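You operate a simulated robot arm through the tools that you are given. There is no shell and no other tool. Be economical: measure what you need, move in short steps, check, and stop when the job is done.

The job below is to be done with a simulated two-armed robot. You get a single attempt, and the scene is never put back.

## Task
Press the yellow button on the timer box two times.

The check looks at the end state, three seconds after you hand in, the way a careful person would. Anything else that was tipped, shoved, dropped, spilled or broken makes it a failure.

## Robot
Two 7-joint arms with two-finger parallel grippers on one trunk, on a base that drives. Base frame: it is fixed to the floor where the robot stands at the start and does not move with it; the origin is under the middle of the robot, x ahead of it, y to its left, z up. Lengths are in mm, angles in degrees, forces in N, time in s.
The left shoulder is at the start at [60, 143, 926], the right one opposite. With the tool pointing down near the work surface each hand reaches from about 320 to 740 mm from the robot's upright axis, wherever it stands, measured 20 degrees to its own side. Places, roughly: yellow button on the timer box [700, 0, 900]. Payload 1.57 kg a hand.
The tool frame of a hand sits at the grasp point between the pads (the TCP): z along the fingers, y along the line on which they close. The tips reach 30 mm beyond it. The gripper opens to 110 mm. The fingers are 24 mm wide and 12 mm thick; the gripper's body (48 by 112 mm) begins 78 mm behind the TCP.
Orientation is told as [roll, pitch, yaw] about the base's x, y, z axes, in that order, counted from this pose: with the fingers straight down and closing along the base's y, the tool's x points along the base's -x, its y along +y and its z along -z.

## Interface
- The arms move only by the tool nudge_tool. It takes "left_motion", "right_motion" or both (then of equal length, played together; a hand with none holds still); each is text: rows parted by semicolons, each of 6 numbers parted by spaces: the shift along the tool's x, y, z in mm, then the turn, a rotation vector about the tool's x, y, z in degrees. In form: dx dy dz wx wy wz; .... A call has 1 to 12 rows; each row shifts and turns the commanded pose from where the row before left it, along the tool's axes as they then stand. "left_grip" and "right_grip" are, for a hand that has rows, the closure, from 0 (fully open) to 1 (shut), set as the call begins (left out, the last holds). A row lasts 0.2 s, in which the tool goes at most 50 mm and 8.6 degrees; a call with a longer step from one row to the next is refused whole, and so is a gripper value outside its range. A pose out of reach is approached as far as the arm can. The call stops where the force on the tool passes 40 N (or 10 N more than at its start, if that is more) or the arm is blocked; 0.2 s more then pass. Each finger travels about 45 mm/s and halts on what it meets, pressing with about 27 N; the grip force reading is that of the motor and also rises with nothing between the fingers. The clock runs only during rows and for 0.2 s after the last one: add rows that do not move to give the fingers time. The reply holds the time, the measured pose of the TCP, the force on the tool along the base axes, the opening and the grip force, in the units named above and with some noise, and new pictures: "show" is both (left out), scene, wrist or none (wrist: the cameras of the hands that moved).
- Cameras (640 x 400 px; columns grow to the right, rows downward): "scene" is now at [46.5, -0.4, 1537.7]; the picture's right is [-0.02, -1.00, 0.00], its down [-0.76, 0.02, -0.65] and it looks along [0.65, -0.02, -0.76] (base axes); focal length 267 px, centre (320, 200). "left" rides on the left gripper at [-36, 0, -80] in its tool frame; the picture's right is [0.00, -1.00, 0.00], its down [0.97, 0.00, -0.24] and it looks along [0.24, 0.00, 0.97] (tool axes); focal length 218 px, centre (320, 200). "right" rides on the right gripper at [-36, 0, -80] in its tool frame; the picture's right is [0.00, -1.00, 0.00], its down [0.97, 0.00, -0.24] and it looks along [0.24, 0.00, 0.97] (tool axes); focal length 218 px, centre (320, 200). There is no depth. A picture from a camera that has moved, and an enlarged one, comes with that camera's place and axes in the base frame and with its lens.
- move_column(by): slides the trunk up (or, below 0, down) by that many mm; the arms and the scene camera ride with it, the base frame stays. It gives what a move gives, with no picture.
- base_move(legs): drives the robot by 1 to 6 legs, each [ahead, left, turn to the left] in mm, mm and degrees, along the robot's own axes; the way and the turn of a leg run together, so that a leg with both is an arc; at most 1500 mm and 180 degrees a leg. The arms and the cameras ride along, it lands a little off, and it stops where it bumps. It gives what a move gives, and a new picture of the scene camera.
- aim_head(pan, tilt): turns the head with the scene camera to pan (to the left, within 86 degrees either way) and tilt (down, from -29 to 69), counted from straight ahead of the robot. It gives what a move gives, and a new picture of the scene camera.
- inspect(camera, box): a new picture of the part [left, top, right, bottom] of that camera's present view, enlarged. No time passes.
- close_job(): hands the job in; it is judged then, once.

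Work in short steps. Places have to be worked out from the pictures, the camera data and where the tool is seen: move nearer, look again, correct. Check each grasp and each placing, and mend what went wrong. You have 120 turns and 170 pictures in all, those below and enlarged ones among them. Open the grippers and draw the arms clear of the work before you hand the job in, unless the task says otherwise; then end with one line.

The tools are called after "Request:" as a command line: name --argument value ..., lists and objects as JSON in quotes. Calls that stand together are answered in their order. nudge_tool: Moves the arms, as the interface text tells. Its arguments: {"type":"object","properties":{"left_motion":{"type":"string"},"left_grip":{"type":"number"},"right_motion":{"type":"string"},"right_grip":{"type":"number"},"show":{"type":"string","enum":["both","scene","wrist","none"]}},"required":[]} The other tools are called the same way: move_column (by) slides the trunk up or down; base_move (legs) drives the base; aim_head (pan, tilt) turns the head that bears the scene camera; inspect (camera, box) takes an enlarged picture of a part of a camera's view; close_job () hands the job in.

At the start:

```text
time_s: 0.0
left_ee_pos: [418.2, 195.9, 1043.5]
left_tcp_rot: [-0.2, -0.1, 0.0]
left_contact_force: [-0.5, 0.4, -0.9]
left_gripper_width: 110.1
left_finger_force: 0.0
right_ee_pos: [538.4, -253.3, 985.6]
right_tcp_rot: [0.0, 0.0, 0.1]
right_contact_force: [1.1, -0.1, 0.1]
right_gripper_width: 110.2
right_finger_force: 0.0
trunk travel left (down, up): [-525.0, 65.0]
robot x, y, heading: [1.3, -2.2, -0.3]
head pan, tilt: [-1.3, 49.3]
```

scene: 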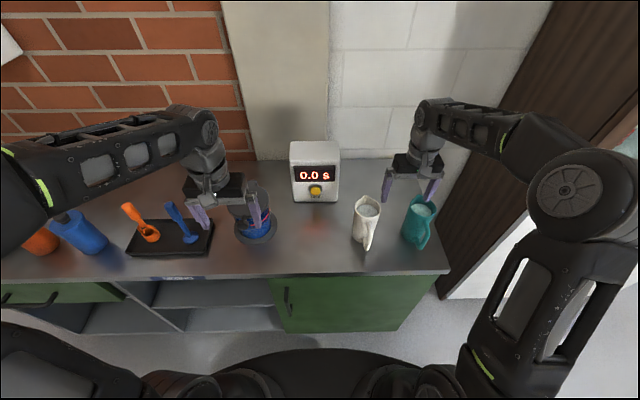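
right: 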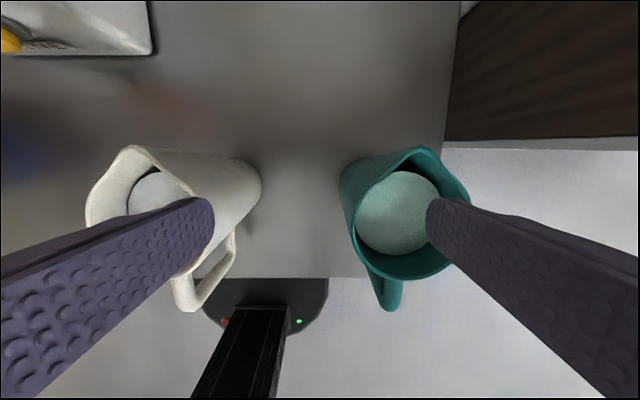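
left: 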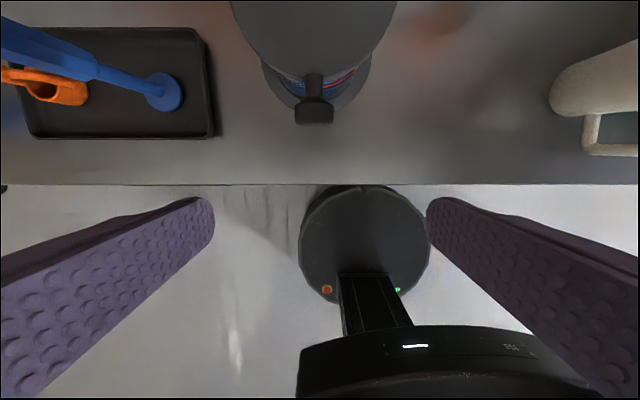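

The timer box is ahead at about the middle, with a yellow button on its front. I enlarge it to see how the button faces.

Request:
inspect --camera "scene" --box '[270, 125, 370, 215]'

Request:
inspect --camera "scene" --box '[160, 100, 460, 290]'

```text
4.44 times, centred on (320, 170) of scene
camera zoom: at [46.5, -0.4, 1537.7], right [-0.02, -1.0, 0.0], down [-0.76, 0.02, -0.65], along [0.65, -0.02, -0.76], focal length 1186 px, centre (320, 333)
```

zoom: 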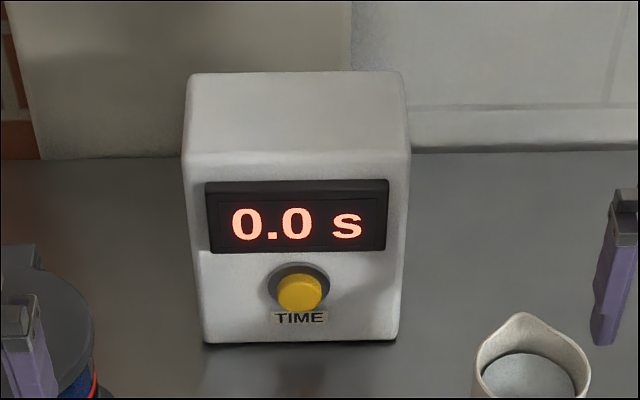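

```text
2.11 times, centred on (310, 195) of scene
camera zoom: at [46.5, -0.4, 1537.7], right [-0.02, -1.0, 0.0], down [-0.76, 0.02, -0.65], along [0.65, -0.02, -0.76], focal length 562 px, centre (341, 210)
```

zoom: 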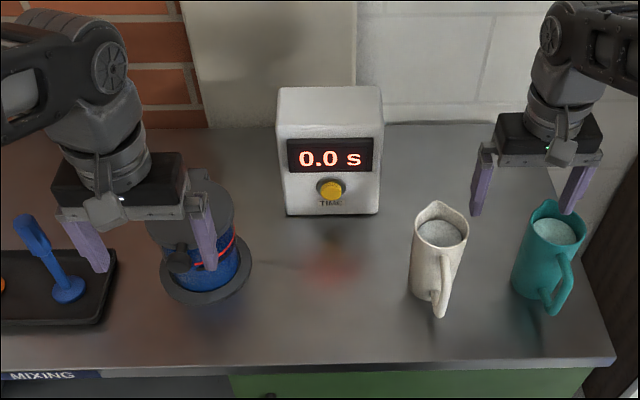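

The button sits on the vertical front face, at about [635, -4, 893]. I'll use the left hand: shut it, slide it to y≈0, then pitch it forward.

Request:
nudge_tool --left_motion "0 -40 0 0 0 0; 0 -40 0 0 0 0; 0 -40 0 0 0 0; 0 -40 0 0 0 0; 0 -40 0 0 0 0; 0 0 0 0 0 0; 0 0 0 0 0 0" --left_grip 1 --show "scene"

```text
time_s: 1.6
left_ee_pos: [418.1, -5.8, 1044.4]
left_tcp_rot: [0.0, -0.1, 0.1]
left_contact_force: [0.2, 0.1, -0.2]
left_gripper_width: 0.0
left_finger_force: 17.7
right_ee_pos: [538.9, -254.2, 984.6]
right_tcp_rot: [0.0, 0.0, 0.1]
right_contact_force: [0.4, -0.1, -0.3]
right_gripper_width: 110.0
right_finger_force: 0.1
trunk travel left (down, up): [-525.0, 65.0]
robot x, y, heading: [2.5, -2.4, -0.1]
head pan, tilt: [-1.3, 49.3]
camera scene: at [46.5, -0.7, 1537.7], right [-0.02, -1.0, 0.0], down [-0.76, 0.02, -0.65], along [0.65, -0.01, -0.76], focal length 267 px, centre (320, 200)
```

scene: 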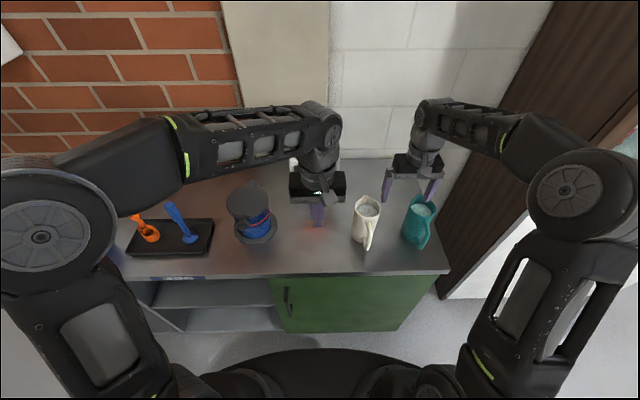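

The hand is at y≈-6, shut, in free space. Now I pitch it forward by 48°, turning in place.

Request:
nudge_tool --left_motion "0 0 0 0 -8 0; 0 0 0 0 -8 0; 0 0 0 0 -8 0; 0 0 0 0 -8 0; 0 0 0 0 -8 0; 0 0 0 0 -8 0; 0 0 0 0 0 0"

```text
time_s: 3.2
left_ee_pos: [418.4, -6.2, 1045.1]
left_tcp_rot: [-0.2, -48.0, 0.1]
left_contact_force: [-0.2, -0.6, 0.4]
left_gripper_width: 0.0
left_finger_force: 21.5
right_ee_pos: [538.3, -254.5, 984.3]
right_tcp_rot: [0.0, 0.0, 0.0]
right_contact_force: [-0.2, -0.2, -1.0]
right_gripper_width: 109.7
right_finger_force: 0.1
trunk travel left (down, up): [-525.0, 65.0]
robot x, y, heading: [-1.0, -0.3, -0.1]
head pan, tilt: [-1.3, 49.3]
camera scene: at [46.5, -0.4, 1537.7], right [-0.02, -1.0, 0.0], down [-0.76, 0.02, -0.65], along [0.65, -0.02, -0.76], focal length 267 px, centre (320, 200)
camera left: at [383.4, -5.9, 1124.3], right [0.0, -1.0, 0.0], down [-0.83, 0.0, -0.56], along [0.56, 0.0, -0.83], focal length 218 px, centre (320, 200)
```

scene: 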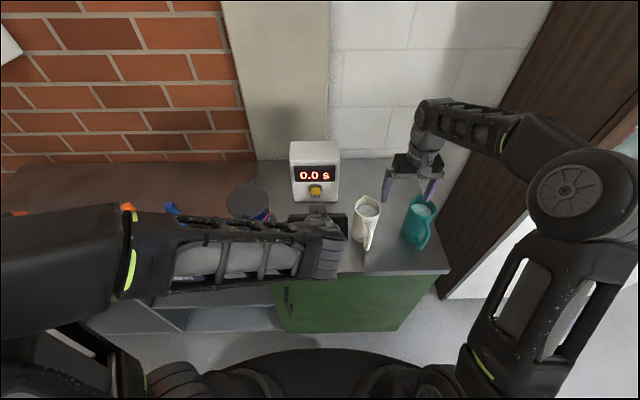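
left: 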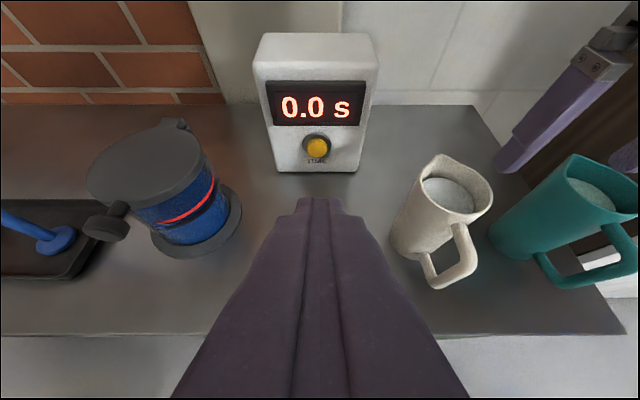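

From the two views the button is at about [640, -2, 889], with the box foot at x≈648. I approach along the fingers to TCP ≈ [560, -3, 902], leaving about 45 mm to go.

Request:
nudge_tool --left_motion "2 1 40 0 0 0; 2 1 40 0 0 0; 2 1 40 0 0 0; 2 1 40 0 0 0; 3 0 40 0 0 0; 0 0 0 0 0 0"

```text
time_s: 4.6
left_ee_pos: [557.1, -2.2, 902.3]
left_tcp_rot: [-0.3, -48.0, 0.1]
left_contact_force: [0.7, 0.9, 0.1]
left_gripper_width: 0.0
left_finger_force: 21.8
right_ee_pos: [538.3, -254.9, 985.0]
right_tcp_rot: [0.0, 0.0, 0.0]
right_contact_force: [0.4, -1.1, -0.6]
right_gripper_width: 110.0
right_finger_force: 0.0
trunk travel left (down, up): [-525.0, 65.0]
robot x, y, heading: [1.0, 1.6, -0.1]
head pan, tilt: [-1.3, 49.3]
camera scene: at [45.9, -0.4, 1537.7], right [-0.02, -1.0, 0.0], down [-0.76, 0.02, -0.65], along [0.65, -0.02, -0.76], focal length 267 px, centre (320, 200)
camera left: at [523.2, -3.2, 981.8], right [0.0, -1.0, 0.0], down [-0.83, 0.0, -0.56], along [0.56, 0.0, -0.83], focal length 218 px, centre (320, 200)
```

scene: 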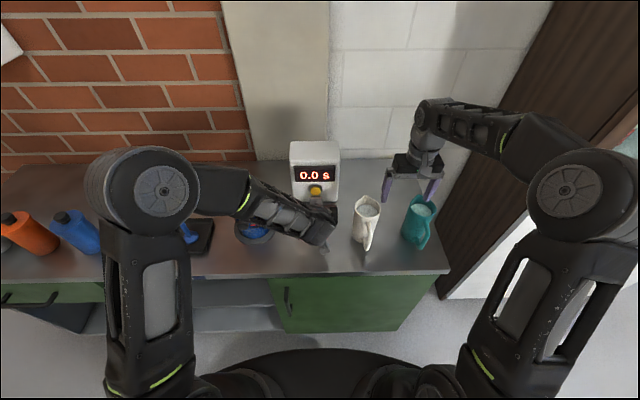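
left: 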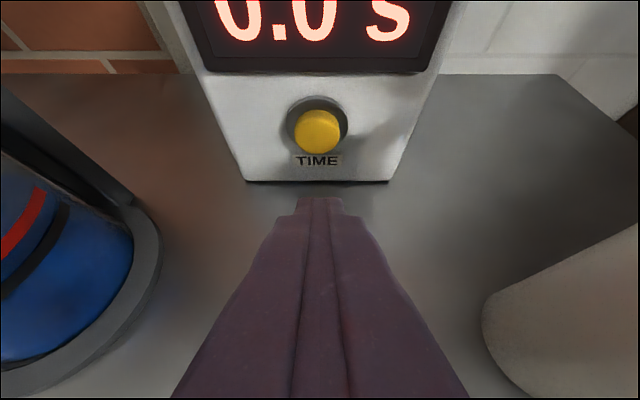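

Button centre is at about [635, -1, 893] and the fingertip's leading edge at [588, -2, 891], well lined up. I advance 30 mm straight ahead.

Request:
nudge_tool --left_motion "-7 0 7.4 0 0 0; -7.5 0.5 7.4 0 0 0; -7 0 7.5 0 0 0; 0 0 0 0 0 0" --show "wrist"

```text
time_s: 5.6
left_ee_pos: [590.9, -1.5, 902.9]
left_tcp_rot: [-0.2, -48.1, 0.1]
left_contact_force: [0.5, 0.4, -0.1]
left_gripper_width: 0.1
left_finger_force: 21.1
right_ee_pos: [538.9, -254.6, 985.8]
right_tcp_rot: [-0.1, 0.1, 0.0]
right_contact_force: [-0.1, -0.5, -0.7]
right_gripper_width: 110.0
right_finger_force: 0.0
trunk travel left (down, up): [-525.0, 65.0]
robot x, y, heading: [0.2, -1.1, 0.2]
head pan, tilt: [-1.3, 49.3]
camera left: at [555.2, -2.0, 982.9], right [0.0, -1.0, 0.0], down [-0.83, 0.0, -0.56], along [0.56, 0.0, -0.83], focal length 218 px, centre (320, 200)
```

left: 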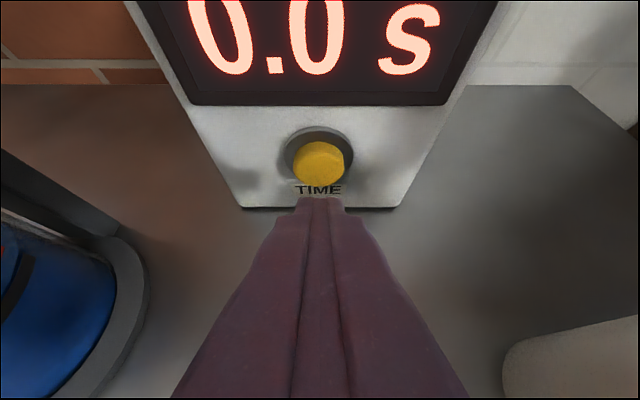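

No contact yet; the tip edge is at about x=620 and slightly low on the button. I raise 3 mm and creep forward 9 mm.

Request:
nudge_tool --left_motion "-2.2 0 -2 0 0 0; -2 0 2.2 0 0 0; -2 0 2.2 0 0 0; -2 0 2.2 0 0 0; 0 0 0 0 0 0" --show "wrist"

```text
time_s: 6.8
left_ee_pos: [599.7, -1.1, 905.6]
left_tcp_rot: [-0.2, -48.2, 0.0]
left_contact_force: [-0.3, -0.2, 0.2]
left_gripper_width: 0.0
left_finger_force: 21.4
right_ee_pos: [538.3, -253.3, 984.6]
right_tcp_rot: [0.0, -0.1, 0.0]
right_contact_force: [-0.4, -0.1, 0.5]
right_gripper_width: 109.9
right_finger_force: 0.1
trunk travel left (down, up): [-525.0, 65.0]
robot x, y, heading: [2.0, -4.7, 0.2]
head pan, tilt: [-1.3, 49.3]
camera left: at [563.8, -1.8, 986.4], right [0.0, -1.0, 0.0], down [-0.83, 0.0, -0.56], along [0.56, 0.0, -0.83], focal length 218 px, centre (320, 200)
```

left: 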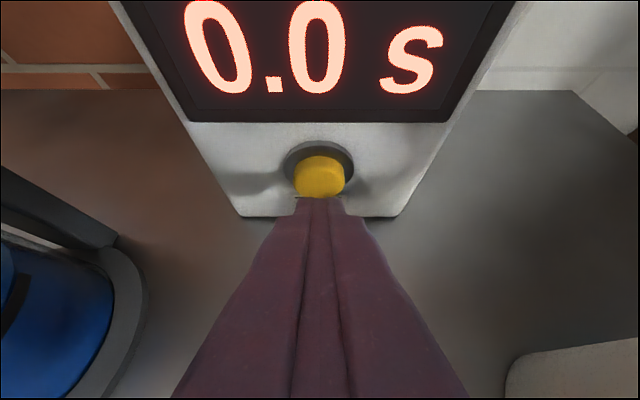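

Still no force; the tip is just before the button cap. I creep 4 mm more.

Request:
nudge_tool --left_motion "-1.3 0 1.5 0 0 0; -1.3 0 1.5 0 0 0; 0 0 0 0 0 0" --show "wrist"

```text
time_s: 7.6
left_ee_pos: [602.7, -1.0, 908.2]
left_tcp_rot: [-0.3, -48.1, 0.1]
left_contact_force: [0.2, 0.7, -0.8]
left_gripper_width: 0.0
left_finger_force: 21.3
right_ee_pos: [539.8, -255.2, 985.5]
right_tcp_rot: [0.0, 0.0, 0.0]
right_contact_force: [-0.4, -0.3, -0.5]
right_gripper_width: 110.0
right_finger_force: 0.0
trunk travel left (down, up): [-525.0, 65.0]
robot x, y, heading: [0.0, -1.0, -0.2]
head pan, tilt: [-1.3, 49.3]
camera left: at [567.7, -2.2, 986.2], right [0.0, -1.0, 0.0], down [-0.83, 0.0, -0.56], along [0.56, 0.0, -0.83], focal length 218 px, centre (320, 200)
```

left: 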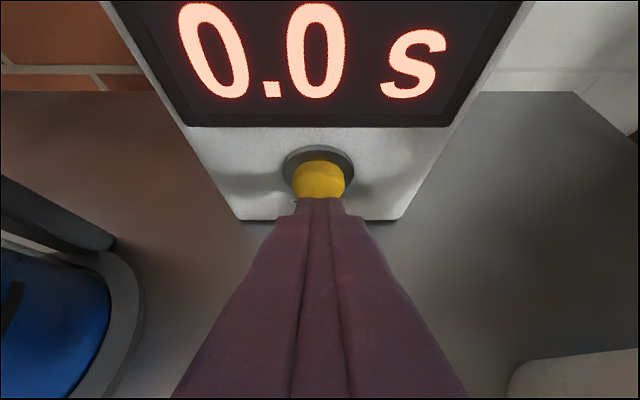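

No contact yet, 0.0 s shown; creeping 3 mm more.

Request:
nudge_tool --left_motion "-1 0 1.2 0 0 0; -1 0 1.2 0 0 0; 0 0 0 0 0 0" --show "wrist"

```text
time_s: 8.4
left_ee_pos: [606.5, -1.7, 905.8]
left_tcp_rot: [-0.2, -48.1, 0.0]
left_contact_force: [-0.1, -0.5, -0.4]
left_gripper_width: 0.0
left_finger_force: 21.4
right_ee_pos: [537.9, -255.5, 985.2]
right_tcp_rot: [-0.1, 0.0, -0.1]
right_contact_force: [-1.1, 0.3, 0.3]
right_gripper_width: 110.0
right_finger_force: 0.0
trunk travel left (down, up): [-525.0, 65.0]
robot x, y, heading: [0.3, -0.2, 0.1]
head pan, tilt: [-1.3, 49.3]
camera left: at [570.6, -2.1, 986.1], right [0.0, -1.0, 0.0], down [-0.83, 0.0, -0.56], along [0.56, 0.0, -0.83], focal length 218 px, centre (320, 200)
```

left: 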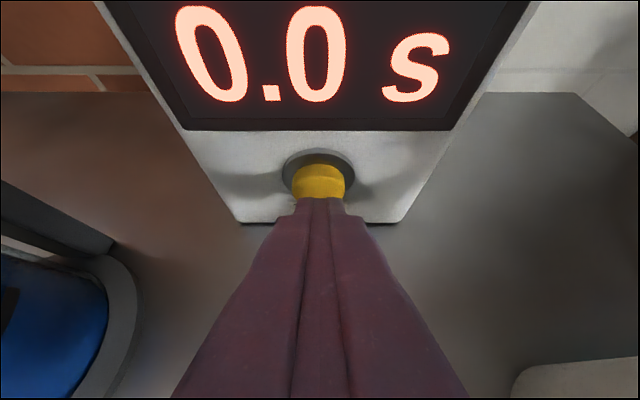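

The tip now overlaps the cap's front in view but there's no force; creeping another 3 mm.

Request:
nudge_tool --left_motion "-1 0 1.1 0 0 0; -1 0 1.1 0 0 0; 0 0 0 0 0 0" --show "wrist"

```text
time_s: 9.2
left_ee_pos: [608.1, -0.8, 904.9]
left_tcp_rot: [-0.3, -48.1, 0.1]
left_contact_force: [0.1, 0.3, 0.3]
left_gripper_width: 0.0
left_finger_force: 21.5
right_ee_pos: [537.4, -253.1, 984.0]
right_tcp_rot: [0.0, 0.0, 0.0]
right_contact_force: [0.4, -0.2, -0.5]
right_gripper_width: 110.0
right_finger_force: 0.0
trunk travel left (down, up): [-525.0, 65.0]
robot x, y, heading: [1.1, 0.0, -0.0]
head pan, tilt: [-1.3, 49.3]
camera left: at [573.7, -2.2, 986.5], right [0.0, -1.0, 0.0], down [-0.83, 0.0, -0.56], along [0.56, 0.0, -0.83], focal length 218 px, centre (320, 200)
```

left: 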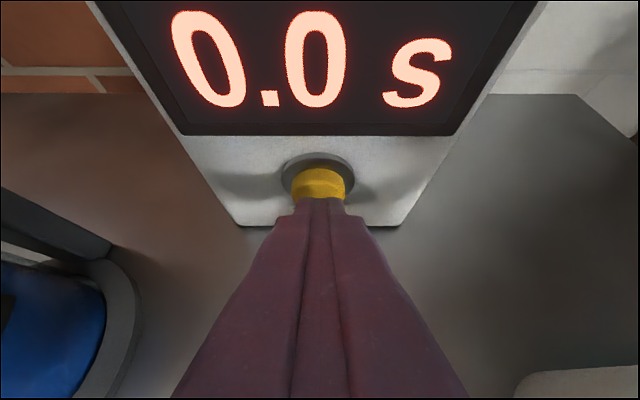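

The cap's front rim appears near x≈641, tip edge ~639. Creeping 3 mm more.

Request:
nudge_tool --left_motion "-1 0 1.1 0 0 0; -1 0 1.1 0 0 0; 0 0 0 0 0 0" --show "wrist"

```text
time_s: 10.0
left_ee_pos: [611.5, 0.2, 906.3]
left_tcp_rot: [-0.2, -48.1, 0.2]
left_contact_force: [0.5, 0.0, -0.6]
left_gripper_width: 0.0
left_finger_force: 21.2
right_ee_pos: [538.8, -254.2, 984.9]
right_tcp_rot: [0.0, 0.0, 0.0]
right_contact_force: [0.5, -0.2, 0.5]
right_gripper_width: 109.9
right_finger_force: 0.0
trunk travel left (down, up): [-525.0, 65.0]
robot x, y, heading: [-0.2, -3.1, -0.3]
head pan, tilt: [-1.3, 49.3]
camera left: at [576.6, -1.4, 986.3], right [0.0, -1.0, 0.0], down [-0.83, 0.0, -0.56], along [0.56, 0.0, -0.83], focal length 218 px, centre (320, 200)
```

left: 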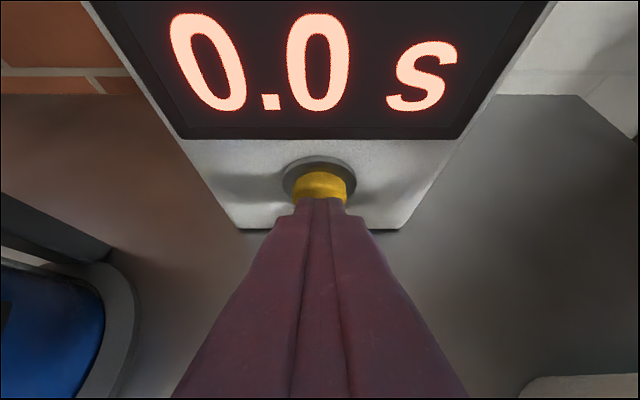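

Still free of contact; another 3 mm.

Request:
nudge_tool --left_motion "-1 0 1.1 0 0 0; -1 0 1.1 0 0 0; 0 0 0 0 0 0" --show "wrist"

```text
time_s: 10.8
left_ee_pos: [614.4, -0.7, 905.9]
left_tcp_rot: [-0.3, -48.0, 0.1]
left_contact_force: [-0.6, 0.1, 0.1]
left_gripper_width: 0.0
left_finger_force: 20.7
right_ee_pos: [539.3, -253.7, 984.3]
right_tcp_rot: [-0.1, -0.1, 0.0]
right_contact_force: [-0.8, 0.6, -0.3]
right_gripper_width: 110.2
right_finger_force: 0.0
trunk travel left (down, up): [-525.0, 65.0]
robot x, y, heading: [-0.4, -0.2, 0.0]
head pan, tilt: [-1.3, 49.3]
camera left: at [580.3, -1.5, 986.2], right [0.0, -1.0, 0.0], down [-0.83, 0.0, -0.56], along [0.56, 0.0, -0.83], focal length 218 px, centre (320, 200)
```

left: 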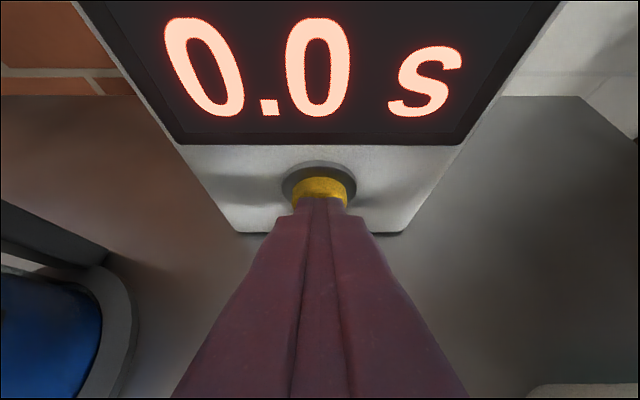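

Rim now nearly at the tip in the view; 3 mm more.

Request:
nudge_tool --left_motion "-1 0 1.1 0 0 0; -1 0 1.1 0 0 0; 0 0 0 0 0 0" --show "wrist"

```text
time_s: 11.6
left_ee_pos: [618.6, 0.8, 905.1]
left_tcp_rot: [-0.2, -48.1, 0.1]
left_contact_force: [0.2, -0.4, -0.3]
left_gripper_width: 0.1
left_finger_force: 21.2
right_ee_pos: [538.4, -254.1, 984.6]
right_tcp_rot: [-0.1, 0.1, -0.1]
right_contact_force: [-0.3, -0.8, -0.8]
right_gripper_width: 110.2
right_finger_force: 0.1
trunk travel left (down, up): [-525.0, 65.0]
robot x, y, heading: [-0.1, 2.2, -0.1]
head pan, tilt: [-1.3, 49.3]
camera left: at [583.4, -1.5, 986.1], right [0.0, -1.0, 0.0], down [-0.83, 0.0, -0.56], along [0.56, 0.0, -0.83], focal length 218 px, centre (320, 200)
```

left: 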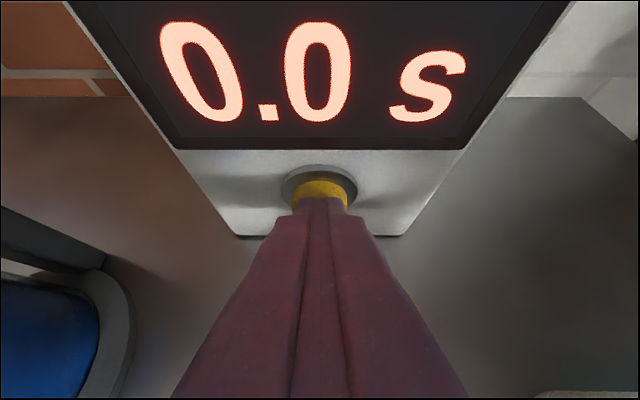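

The successive views hint that the box may be a bit farther and lower than assumed. I check with enlarged views from both cameras.

Request:
inspect --camera "scene" --box '[280, 130, 360, 230]'

Request:
inspect --camera "left" --box '[260, 150, 380, 225]'

```text
4.00 times, centred on (320, 180) of scene
camera zoom: at [46.5, -0.5, 1537.7], right [-0.02, -1.0, 0.0], down [-0.76, 0.02, -0.65], along [0.65, -0.01, -0.76], focal length 1067 px, centre (320, 280)
```

zoom: 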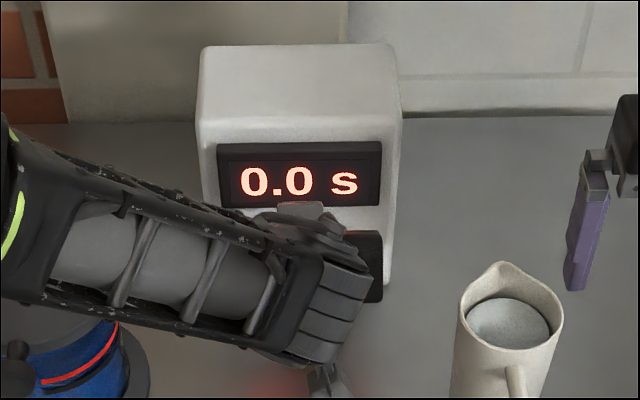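

```text
5.33 times, centred on (320, 188) of left
camera zoom: at [583.4, -1.5, 986.1], right [0.0, -1.0, 0.0], down [-0.83, 0.0, -0.56], along [0.56, 0.0, -0.83], focal length 1164 px, centre (320, 267)
```

zoom: 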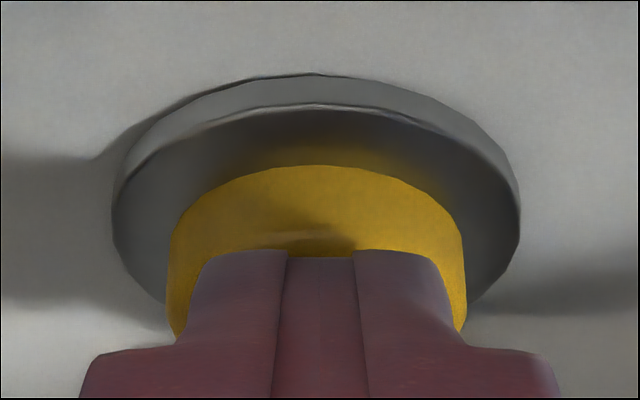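

The cap's growth between views puts the button nearer [655, -1, 871], so the tip sits too high. I back off 20 mm, then lower 22 mm and look.

Request:
nudge_tool --left_motion "13.4 0 -14.9 0 0 0; 0 0 0 0 0 0; 16.3 0 14.7 0 0 0; 0 0 0 0 0 0" --show "wrist"

Request:
inspect --camera "left" --box '[240, 120, 400, 220]'

```text
time_s: 12.6
left_ee_pos: [598.6, -0.6, 884.2]
left_tcp_rot: [-0.2, -48.0, 0.1]
left_contact_force: [-0.4, 0.3, -0.4]
left_gripper_width: 0.0
left_finger_force: 21.5
right_ee_pos: [538.7, -255.2, 985.2]
right_tcp_rot: [0.0, 0.0, 0.1]
right_contact_force: [-0.2, 0.4, -0.2]
right_gripper_width: 110.2
right_finger_force: 0.1
trunk travel left (down, up): [-525.0, 65.0]
robot x, y, heading: [0.8, -2.6, -0.1]
head pan, tilt: [-1.3, 49.3]
camera left: at [563.5, -2.8, 964.1], right [0.0, -1.0, 0.0], down [-0.83, 0.0, -0.56], along [0.56, 0.0, -0.83], focal length 218 px, centre (320, 200)
```

left: 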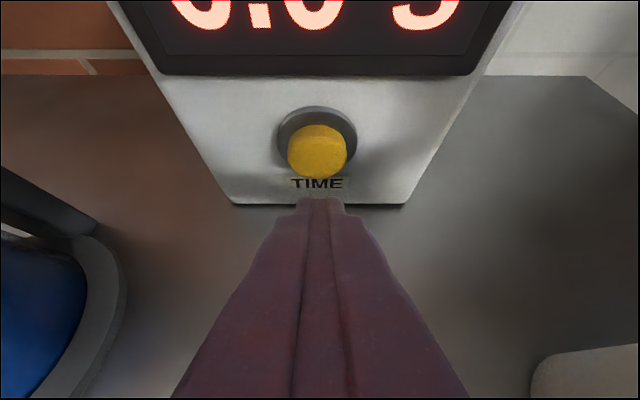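

```text
4.00 times, centred on (320, 170) of left
camera zoom: at [563.5, -2.8, 964.1], right [0.0, -1.0, 0.0], down [-0.83, 0.0, -0.56], along [0.56, 0.0, -0.83], focal length 873 px, centre (320, 320)
```

zoom: 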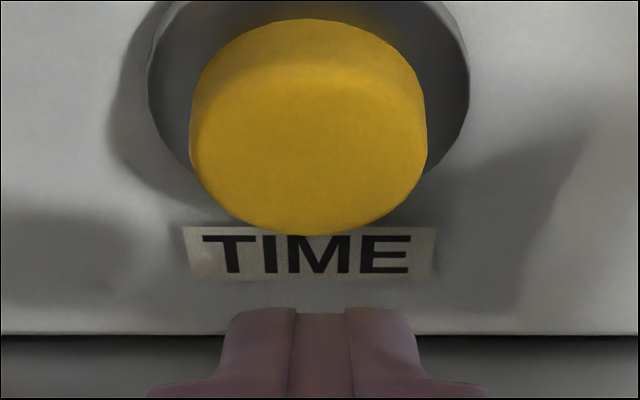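

Comparing edge sizes across views, box foot is at about x≈674, z≈793 and cap face at about [660, -1, 867]. Tip edge is at [629, -1, 873]; I lower 4 mm and advance 20 mm.

Request:
nudge_tool --left_motion "3 0 2.7 0 0 0; -6.7 0 7.4 0 0 0; -6.7 0 7.4 0 0 0; 0 0 0 0 0 0" --show "none"

Request:
inspect --camera "left" --box '[240, 120, 400, 220]'

```text
time_s: 13.6
left_ee_pos: [618.1, -1.5, 880.9]
left_tcp_rot: [-0.2, -48.1, 0.1]
left_contact_force: [0.3, -0.3, 0.4]
left_gripper_width: 0.1
left_finger_force: 21.5
right_ee_pos: [538.2, -254.4, 985.4]
right_tcp_rot: [-0.1, 0.0, 0.0]
right_contact_force: [0.0, -0.5, -0.4]
right_gripper_width: 110.2
right_finger_force: 0.1
trunk travel left (down, up): [-525.0, 65.0]
robot x, y, heading: [-1.0, -6.1, 0.0]
head pan, tilt: [-1.3, 49.3]
```

```text
4.00 times, centred on (320, 170) of left
camera zoom: at [584.4, -2.7, 960.8], right [0.0, -1.0, 0.0], down [-0.83, 0.0, -0.56], along [0.56, 0.0, -0.83], focal length 873 px, centre (320, 320)
```

zoom: 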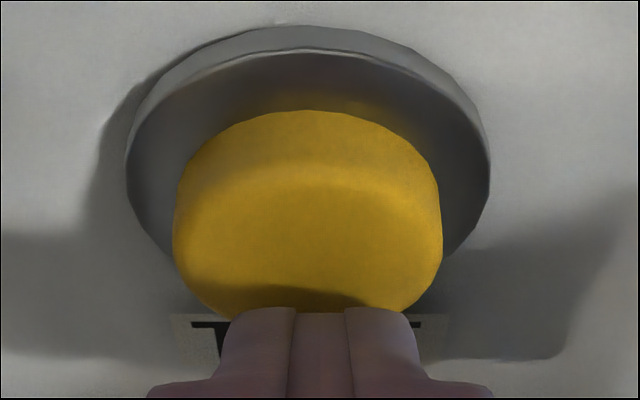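

The cap face is in view just ahead and the tip's shadow falls on it. Creeping forward 6 mm.

Request:
nudge_tool --left_motion "-1.3 0 1.5 0 0 0; -1.3 0 1.5 0 0 0; -1.3 0 1.5 0 0 0; 0 0 0 0 0 0" --show "none"

Request:
inspect --camera "left" --box '[240, 120, 400, 220]'

```text
time_s: 14.6
left_ee_pos: [623.8, -0.2, 881.1]
left_tcp_rot: [0.0, -48.1, 0.1]
left_contact_force: [-3.7, -0.1, 2.0]
left_gripper_width: 0.1
left_finger_force: 20.9
right_ee_pos: [538.4, -255.1, 984.5]
right_tcp_rot: [0.0, 0.0, 0.0]
right_contact_force: [0.2, -0.8, 0.4]
right_gripper_width: 110.2
right_finger_force: 0.0
trunk travel left (down, up): [-525.0, 65.0]
robot x, y, heading: [0.7, -2.1, 0.2]
head pan, tilt: [-1.3, 49.3]
```

```text
4.00 times, centred on (320, 170) of left
camera zoom: at [588.9, -2.4, 960.3], right [0.0, -1.0, 0.0], down [-0.83, 0.0, -0.56], along [0.56, 0.0, -0.83], focal length 873 px, centre (320, 320)
```

zoom: 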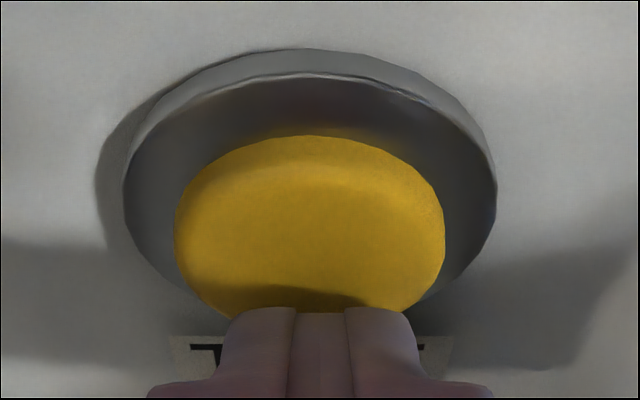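

Contact: about 4 N, and the cap has started to move in. I push 2 mm more and check the display.

Request:
nudge_tool --left_motion "-0.7 0 0.75 0 0 0; -0.7 0 0.75 0 0 0; 0 0 0 0 0 0" --show "wrist"

```text
time_s: 15.4
left_ee_pos: [625.7, -0.7, 880.7]
left_tcp_rot: [-0.2, -48.0, 0.0]
left_contact_force: [-7.3, -1.2, -2.2]
left_gripper_width: 0.0
left_finger_force: 21.0
right_ee_pos: [537.6, -255.4, 983.9]
right_tcp_rot: [0.0, -0.1, 0.0]
right_contact_force: [0.3, -0.4, -0.3]
right_gripper_width: 110.3
right_finger_force: 0.1
trunk travel left (down, up): [-525.0, 65.0]
robot x, y, heading: [-0.6, 1.4, -0.0]
head pan, tilt: [-1.3, 49.3]
camera left: at [590.4, -2.4, 960.5], right [0.0, -1.0, 0.0], down [-0.83, 0.0, -0.56], along [0.56, 0.0, -0.83], focal length 218 px, centre (320, 200)
```

left: 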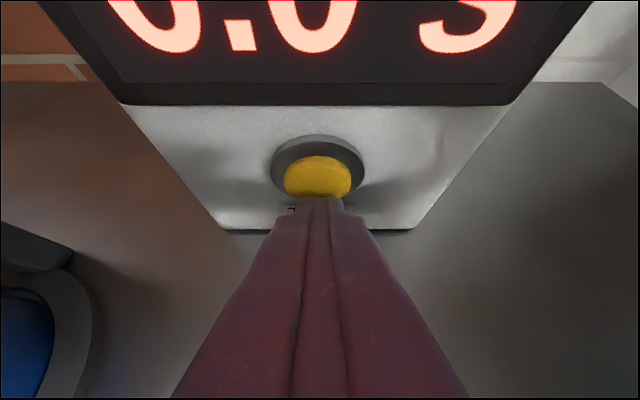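

The force is 7 N and the display still reads 0.0. Pushing 2 mm further and reading the display in the scene camera.

Request:
nudge_tool --left_motion "-0.7 0 0.75 0 0 0; -0.7 0 0.75 0 0 0; 0 0 0 0 0 0" --show "none"

Request:
inspect --camera "scene" --box '[280, 130, 360, 230]'

Request:
inspect --camera "left" --box '[240, 120, 400, 220]'

```text
time_s: 16.2
left_ee_pos: [625.3, -0.7, 880.8]
left_tcp_rot: [-0.1, -47.9, -0.1]
left_contact_force: [-16.5, 1.3, -5.7]
left_gripper_width: 0.0
left_finger_force: 20.8
right_ee_pos: [537.3, -253.0, 985.9]
right_tcp_rot: [-0.1, 0.0, 0.0]
right_contact_force: [-0.7, 0.1, -0.7]
right_gripper_width: 110.1
right_finger_force: 0.1
trunk travel left (down, up): [-525.0, 65.0]
robot x, y, heading: [-4.7, -3.4, -0.0]
head pan, tilt: [-1.3, 49.3]
```

```text
4.00 times, centred on (320, 180) of scene
camera zoom: at [45.0, -0.3, 1537.6], right [-0.02, -1.0, 0.0], down [-0.76, 0.02, -0.65], along [0.65, -0.01, -0.76], focal length 1067 px, centre (320, 280)
```

zoom: 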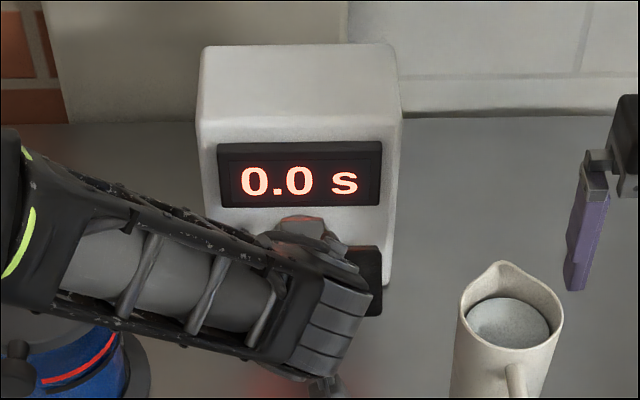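

```text
4.00 times, centred on (320, 170) of left
camera zoom: at [591.5, -2.4, 960.6], right [0.0, -1.0, 0.0], down [-0.83, 0.0, -0.56], along [0.56, 0.0, -0.83], focal length 873 px, centre (320, 320)
```

zoom: 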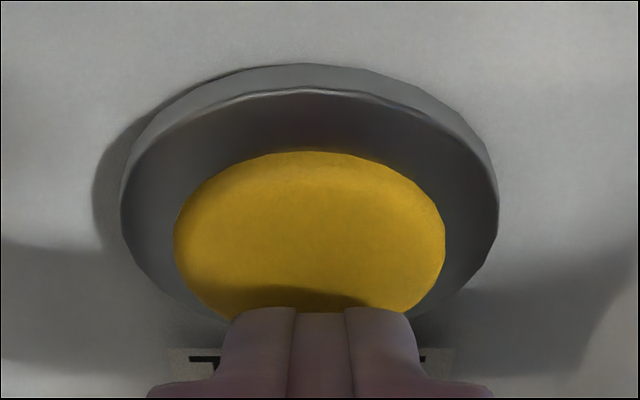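

Force jumped to 16 N, so the button looks bottomed. I back off 15 mm and see whether the display registers the press.

Request:
nudge_tool --left_motion "3.3 0 -3.7 0 0 0; 6.7 0 -7.4 0 0 0; 0 0 0 0 0 0" --show "wrist"

Request:
inspect --camera "scene" --box '[280, 130, 360, 230]'

```text
time_s: 17.0
left_ee_pos: [614.7, 0.6, 882.8]
left_tcp_rot: [-0.2, -48.2, 0.1]
left_contact_force: [-0.1, 0.1, -0.7]
left_gripper_width: 0.0
left_finger_force: 21.2
right_ee_pos: [539.4, -254.3, 983.8]
right_tcp_rot: [0.0, 0.0, 0.0]
right_contact_force: [-0.9, -0.1, 0.3]
right_gripper_width: 110.0
right_finger_force: 0.0
trunk travel left (down, up): [-525.0, 65.0]
robot x, y, heading: [1.2, 0.1, 0.0]
head pan, tilt: [-1.3, 49.3]
camera left: at [579.3, -1.3, 961.9], right [0.0, -1.0, 0.0], down [-0.83, 0.0, -0.56], along [0.56, 0.0, -0.83], focal length 218 px, centre (320, 200)
```

left: 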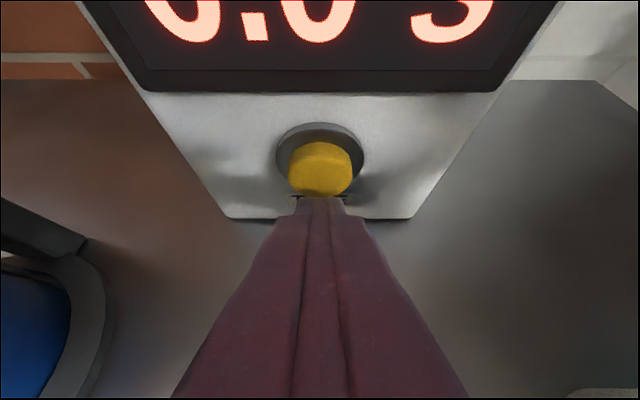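

```text
4.00 times, centred on (320, 180) of scene
camera zoom: at [46.8, -0.5, 1537.7], right [-0.02, -1.0, 0.0], down [-0.76, 0.02, -0.65], along [0.65, -0.01, -0.76], focal length 1067 px, centre (320, 280)
```

zoom: 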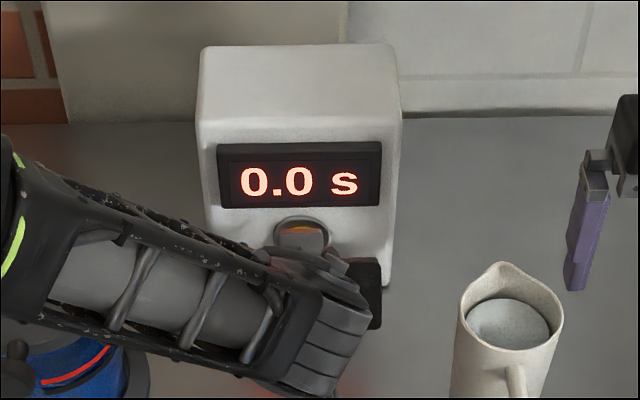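

The button sprang back, display unchanged, so the press may not have been deep enough. I press again to the same depth plus 1.5 mm, watching depth and force.

Request:
nudge_tool --left_motion "-6.7 0 7.4 0 0 0; -3.3 0 3.7 0 0 0; -1 0 1.1 0 0 0; 0 0 0 0 0 0; 0 0 0 0 0 0" --show "none"

Request:
inspect --camera "left" --box '[240, 120, 400, 220]'

Request:
inspect --camera "scene" --box '[280, 130, 360, 230]'

```text
time_s: 18.2
left_ee_pos: [627.8, -1.3, 881.6]
left_tcp_rot: [-0.2, -48.1, 0.1]
left_contact_force: [-24.4, 4.7, 4.4]
left_gripper_width: 0.0
left_finger_force: 21.4
right_ee_pos: [535.9, -253.8, 986.5]
right_tcp_rot: [0.0, -0.1, -0.1]
right_contact_force: [0.4, 0.0, 0.4]
right_gripper_width: 110.0
right_finger_force: 0.1
trunk travel left (down, up): [-525.0, 65.0]
robot x, y, heading: [-3.4, 2.2, -0.1]
head pan, tilt: [-1.3, 49.3]
```

```text
4.00 times, centred on (320, 170) of left
camera zoom: at [592.2, -1.5, 960.8], right [0.0, -1.0, 0.0], down [-0.83, 0.0, -0.56], along [0.56, 0.0, -0.83], focal length 873 px, centre (320, 320)
```

zoom: 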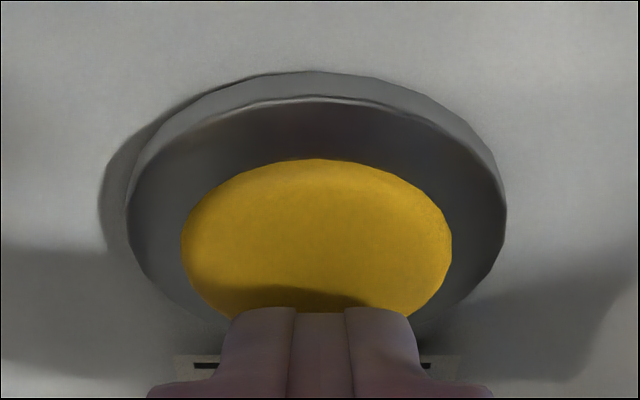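

```text
4.00 times, centred on (320, 180) of scene
camera zoom: at [42.8, 0.1, 1537.8], right [-0.02, -1.0, 0.0], down [-0.76, 0.02, -0.65], along [0.65, -0.02, -0.76], focal length 1067 px, centre (320, 280)
```

zoom: 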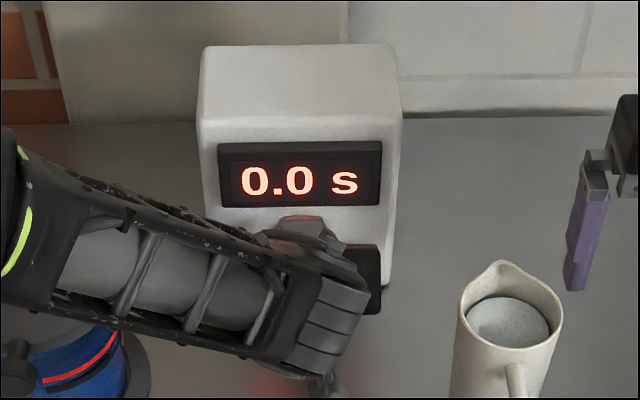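

Cap appears at the same depth as before, with 24 N now, so it is bottomed both times. I release, back off, and look at the display.

Request:
nudge_tool --left_motion "4.3 0 -4.8 0 0 0; 6.7 0 -7.4 0 0 0; 6.7 0 -7.4 0 0 0; 0 0 0 0 0 0; 0 0 0 0 0 0" --show "wrist"

Request:
inspect --camera "scene" --box '[280, 130, 360, 230]'

```text
time_s: 19.4
left_ee_pos: [603.7, 0.4, 879.9]
left_tcp_rot: [-0.1, -48.0, 0.1]
left_contact_force: [0.5, -0.1, 0.2]
left_gripper_width: 0.0
left_finger_force: 21.2
right_ee_pos: [539.7, -254.1, 985.2]
right_tcp_rot: [0.0, -0.1, 0.0]
right_contact_force: [0.0, -0.1, -0.8]
right_gripper_width: 110.0
right_finger_force: 0.1
trunk travel left (down, up): [-525.0, 65.0]
robot x, y, heading: [1.2, -1.2, -0.2]
head pan, tilt: [-1.3, 49.3]
camera left: at [568.2, -0.9, 959.9], right [0.0, -1.0, 0.0], down [-0.83, 0.0, -0.56], along [0.56, 0.0, -0.83], focal length 218 px, centre (320, 200)
```

left: 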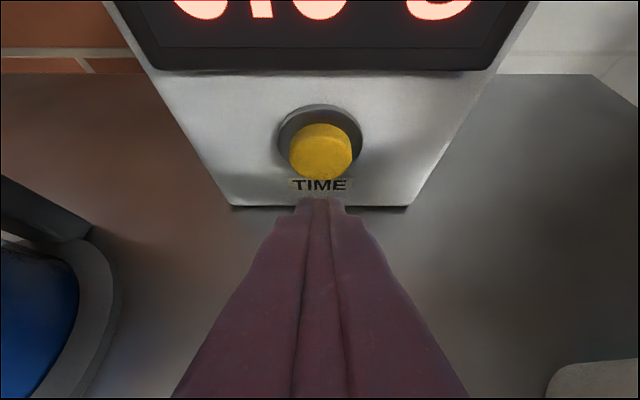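

```text
4.00 times, centred on (320, 180) of scene
camera zoom: at [46.5, -0.5, 1537.7], right [-0.02, -1.0, 0.0], down [-0.76, 0.02, -0.65], along [0.65, -0.01, -0.76], focal length 1067 px, centre (320, 280)
```

zoom: 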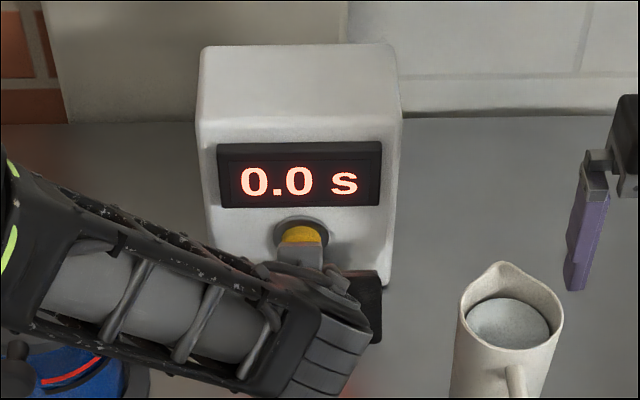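

Both presses went to the stop: force rose steeply from 7 to 16–24 N with hardly more travel, and the cap sprang back each time. I withdraw along the fingers and look again.

Request:
nudge_tool --left_motion "0 0 -40 0 0 0; 0 0 -40 0 0 0; 0 0 -40 0 0 0; 0 0 -40 0 0 0; 0 0 -40 0 0 0; 0 0 0 0 0 0" --show "both"

Request:
inspect --camera "left" --box '[240, 20, 400, 180]'

```text
time_s: 20.8
left_ee_pos: [455.7, 1.1, 1012.7]
left_tcp_rot: [-0.1, -48.0, 0.1]
left_contact_force: [0.7, 0.1, -0.2]
left_gripper_width: 0.0
left_finger_force: 21.5
right_ee_pos: [539.5, -254.9, 984.7]
right_tcp_rot: [0.0, 0.0, 0.0]
right_contact_force: [0.9, -1.3, 0.3]
right_gripper_width: 110.0
right_finger_force: 0.1
trunk travel left (down, up): [-525.0, 65.0]
robot x, y, heading: [-0.4, -1.4, -0.2]
head pan, tilt: [-1.3, 49.3]
camera scene: at [47.1, -0.5, 1537.6], right [-0.02, -1.0, 0.0], down [-0.76, 0.02, -0.65], along [0.65, -0.01, -0.76], focal length 267 px, centre (320, 200)
camera left: at [420.8, -0.3, 1093.0], right [0.0, -1.0, 0.0], down [-0.83, 0.0, -0.56], along [0.56, 0.0, -0.83], focal length 218 px, centre (320, 200)
```

scene: 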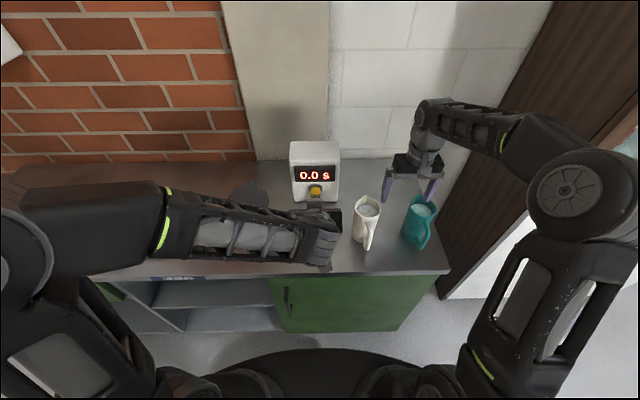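
left: 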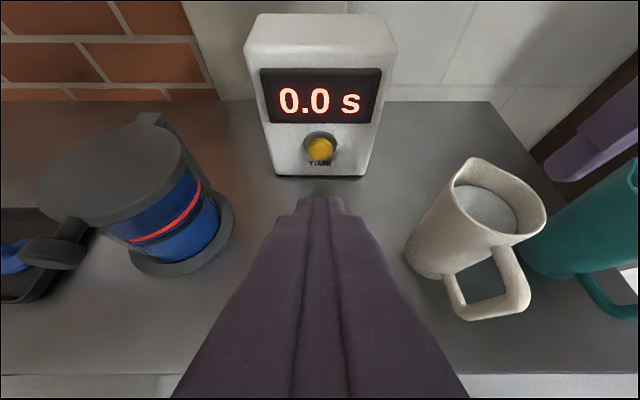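

```text
2.50 times, centred on (320, 100) of left
camera zoom: at [420.8, -0.3, 1093.0], right [0.0, -1.0, 0.0], down [-0.83, 0.0, -0.56], along [0.56, 0.0, -0.83], focal length 546 px, centre (320, 450)
```

zoom: 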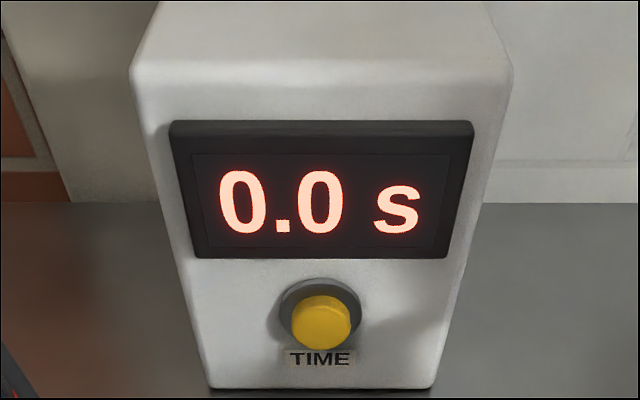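

The box, jugs and the rest are undisturbed and the button is out. The "0.0 s" appears to be fixed print. I draw back, turn the hand upright and open it at mid-position first.

Request:
nudge_tool --left_motion "0 0 -48 0 0 0; 0 0 0 0 8 0; 0 0 0 0 8 0; 0 0 0 0 8 0; 0 0 0 0 8 0; 0 0 0 0 8 0; 0 0 0 0 8 0; 0 0 0 0 0 0" --show "none"

Request:
nudge_tool --left_motion "0 40 0 0 0 0; 0 40 0 0 0 0; 0 40 0 0 0 0; 0 40 0 0 0 0; 0 35 0 0 0 0; 0 0 0 0 0 0; 0 0 0 0 0 0" --left_grip 0 --show "scene"

Request:
inspect --camera "scene" --box '[270, 125, 370, 215]'

```text
time_s: 22.6
left_ee_pos: [417.5, 0.5, 1046.4]
left_tcp_rot: [-0.1, -0.1, 0.0]
left_contact_force: [-0.4, 0.2, 0.6]
left_gripper_width: 0.0
left_finger_force: 21.7
right_ee_pos: [537.6, -253.5, 984.5]
right_tcp_rot: [0.0, 0.0, 0.0]
right_contact_force: [0.6, 0.3, 0.0]
right_gripper_width: 110.0
right_finger_force: 0.1
trunk travel left (down, up): [-525.0, 65.0]
robot x, y, heading: [-0.4, -0.5, -0.2]
head pan, tilt: [-1.3, 49.3]
```

```text
time_s: 24.2
left_ee_pos: [419.7, 194.8, 1044.8]
left_tcp_rot: [-0.1, 0.0, 0.0]
left_contact_force: [0.5, -0.2, 0.8]
left_gripper_width: 109.9
left_finger_force: 0.1
right_ee_pos: [539.1, -253.4, 984.6]
right_tcp_rot: [0.0, -0.1, 0.1]
right_contact_force: [0.0, 0.3, -0.5]
right_gripper_width: 110.0
right_finger_force: 0.0
trunk travel left (down, up): [-525.0, 65.0]
robot x, y, heading: [-2.9, 1.2, 0.0]
head pan, tilt: [-1.3, 49.3]
camera scene: at [46.4, -0.3, 1537.7], right [-0.02, -1.0, 0.0], down [-0.76, 0.02, -0.65], along [0.65, -0.02, -0.76], focal length 267 px, centre (320, 200)
```

scene: 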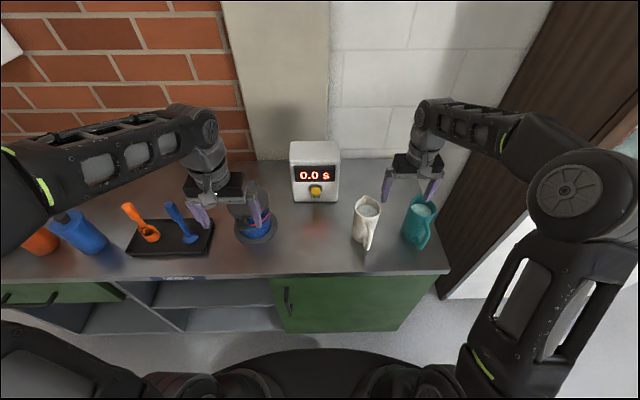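

```text
4.44 times, centred on (320, 170) of scene
camera zoom: at [46.4, -0.3, 1537.7], right [-0.02, -1.0, 0.0], down [-0.76, 0.02, -0.65], along [0.65, -0.02, -0.76], focal length 1186 px, centre (320, 333)
```

zoom: 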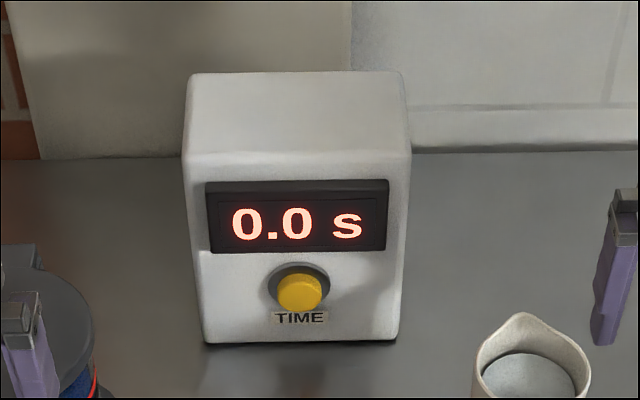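

The scene looks as it did at the start: box unmoved, button released, arms clear and grippers open. I hand in.

Request:
close_job

```text
The job is handed in.
```

I pressed the yellow button to its stop and released it twice, but the display stayed at 0.0 s throughout, so only force and cap travel (about 16 N and 24 N) show the presses went in. Nothing else was moved.
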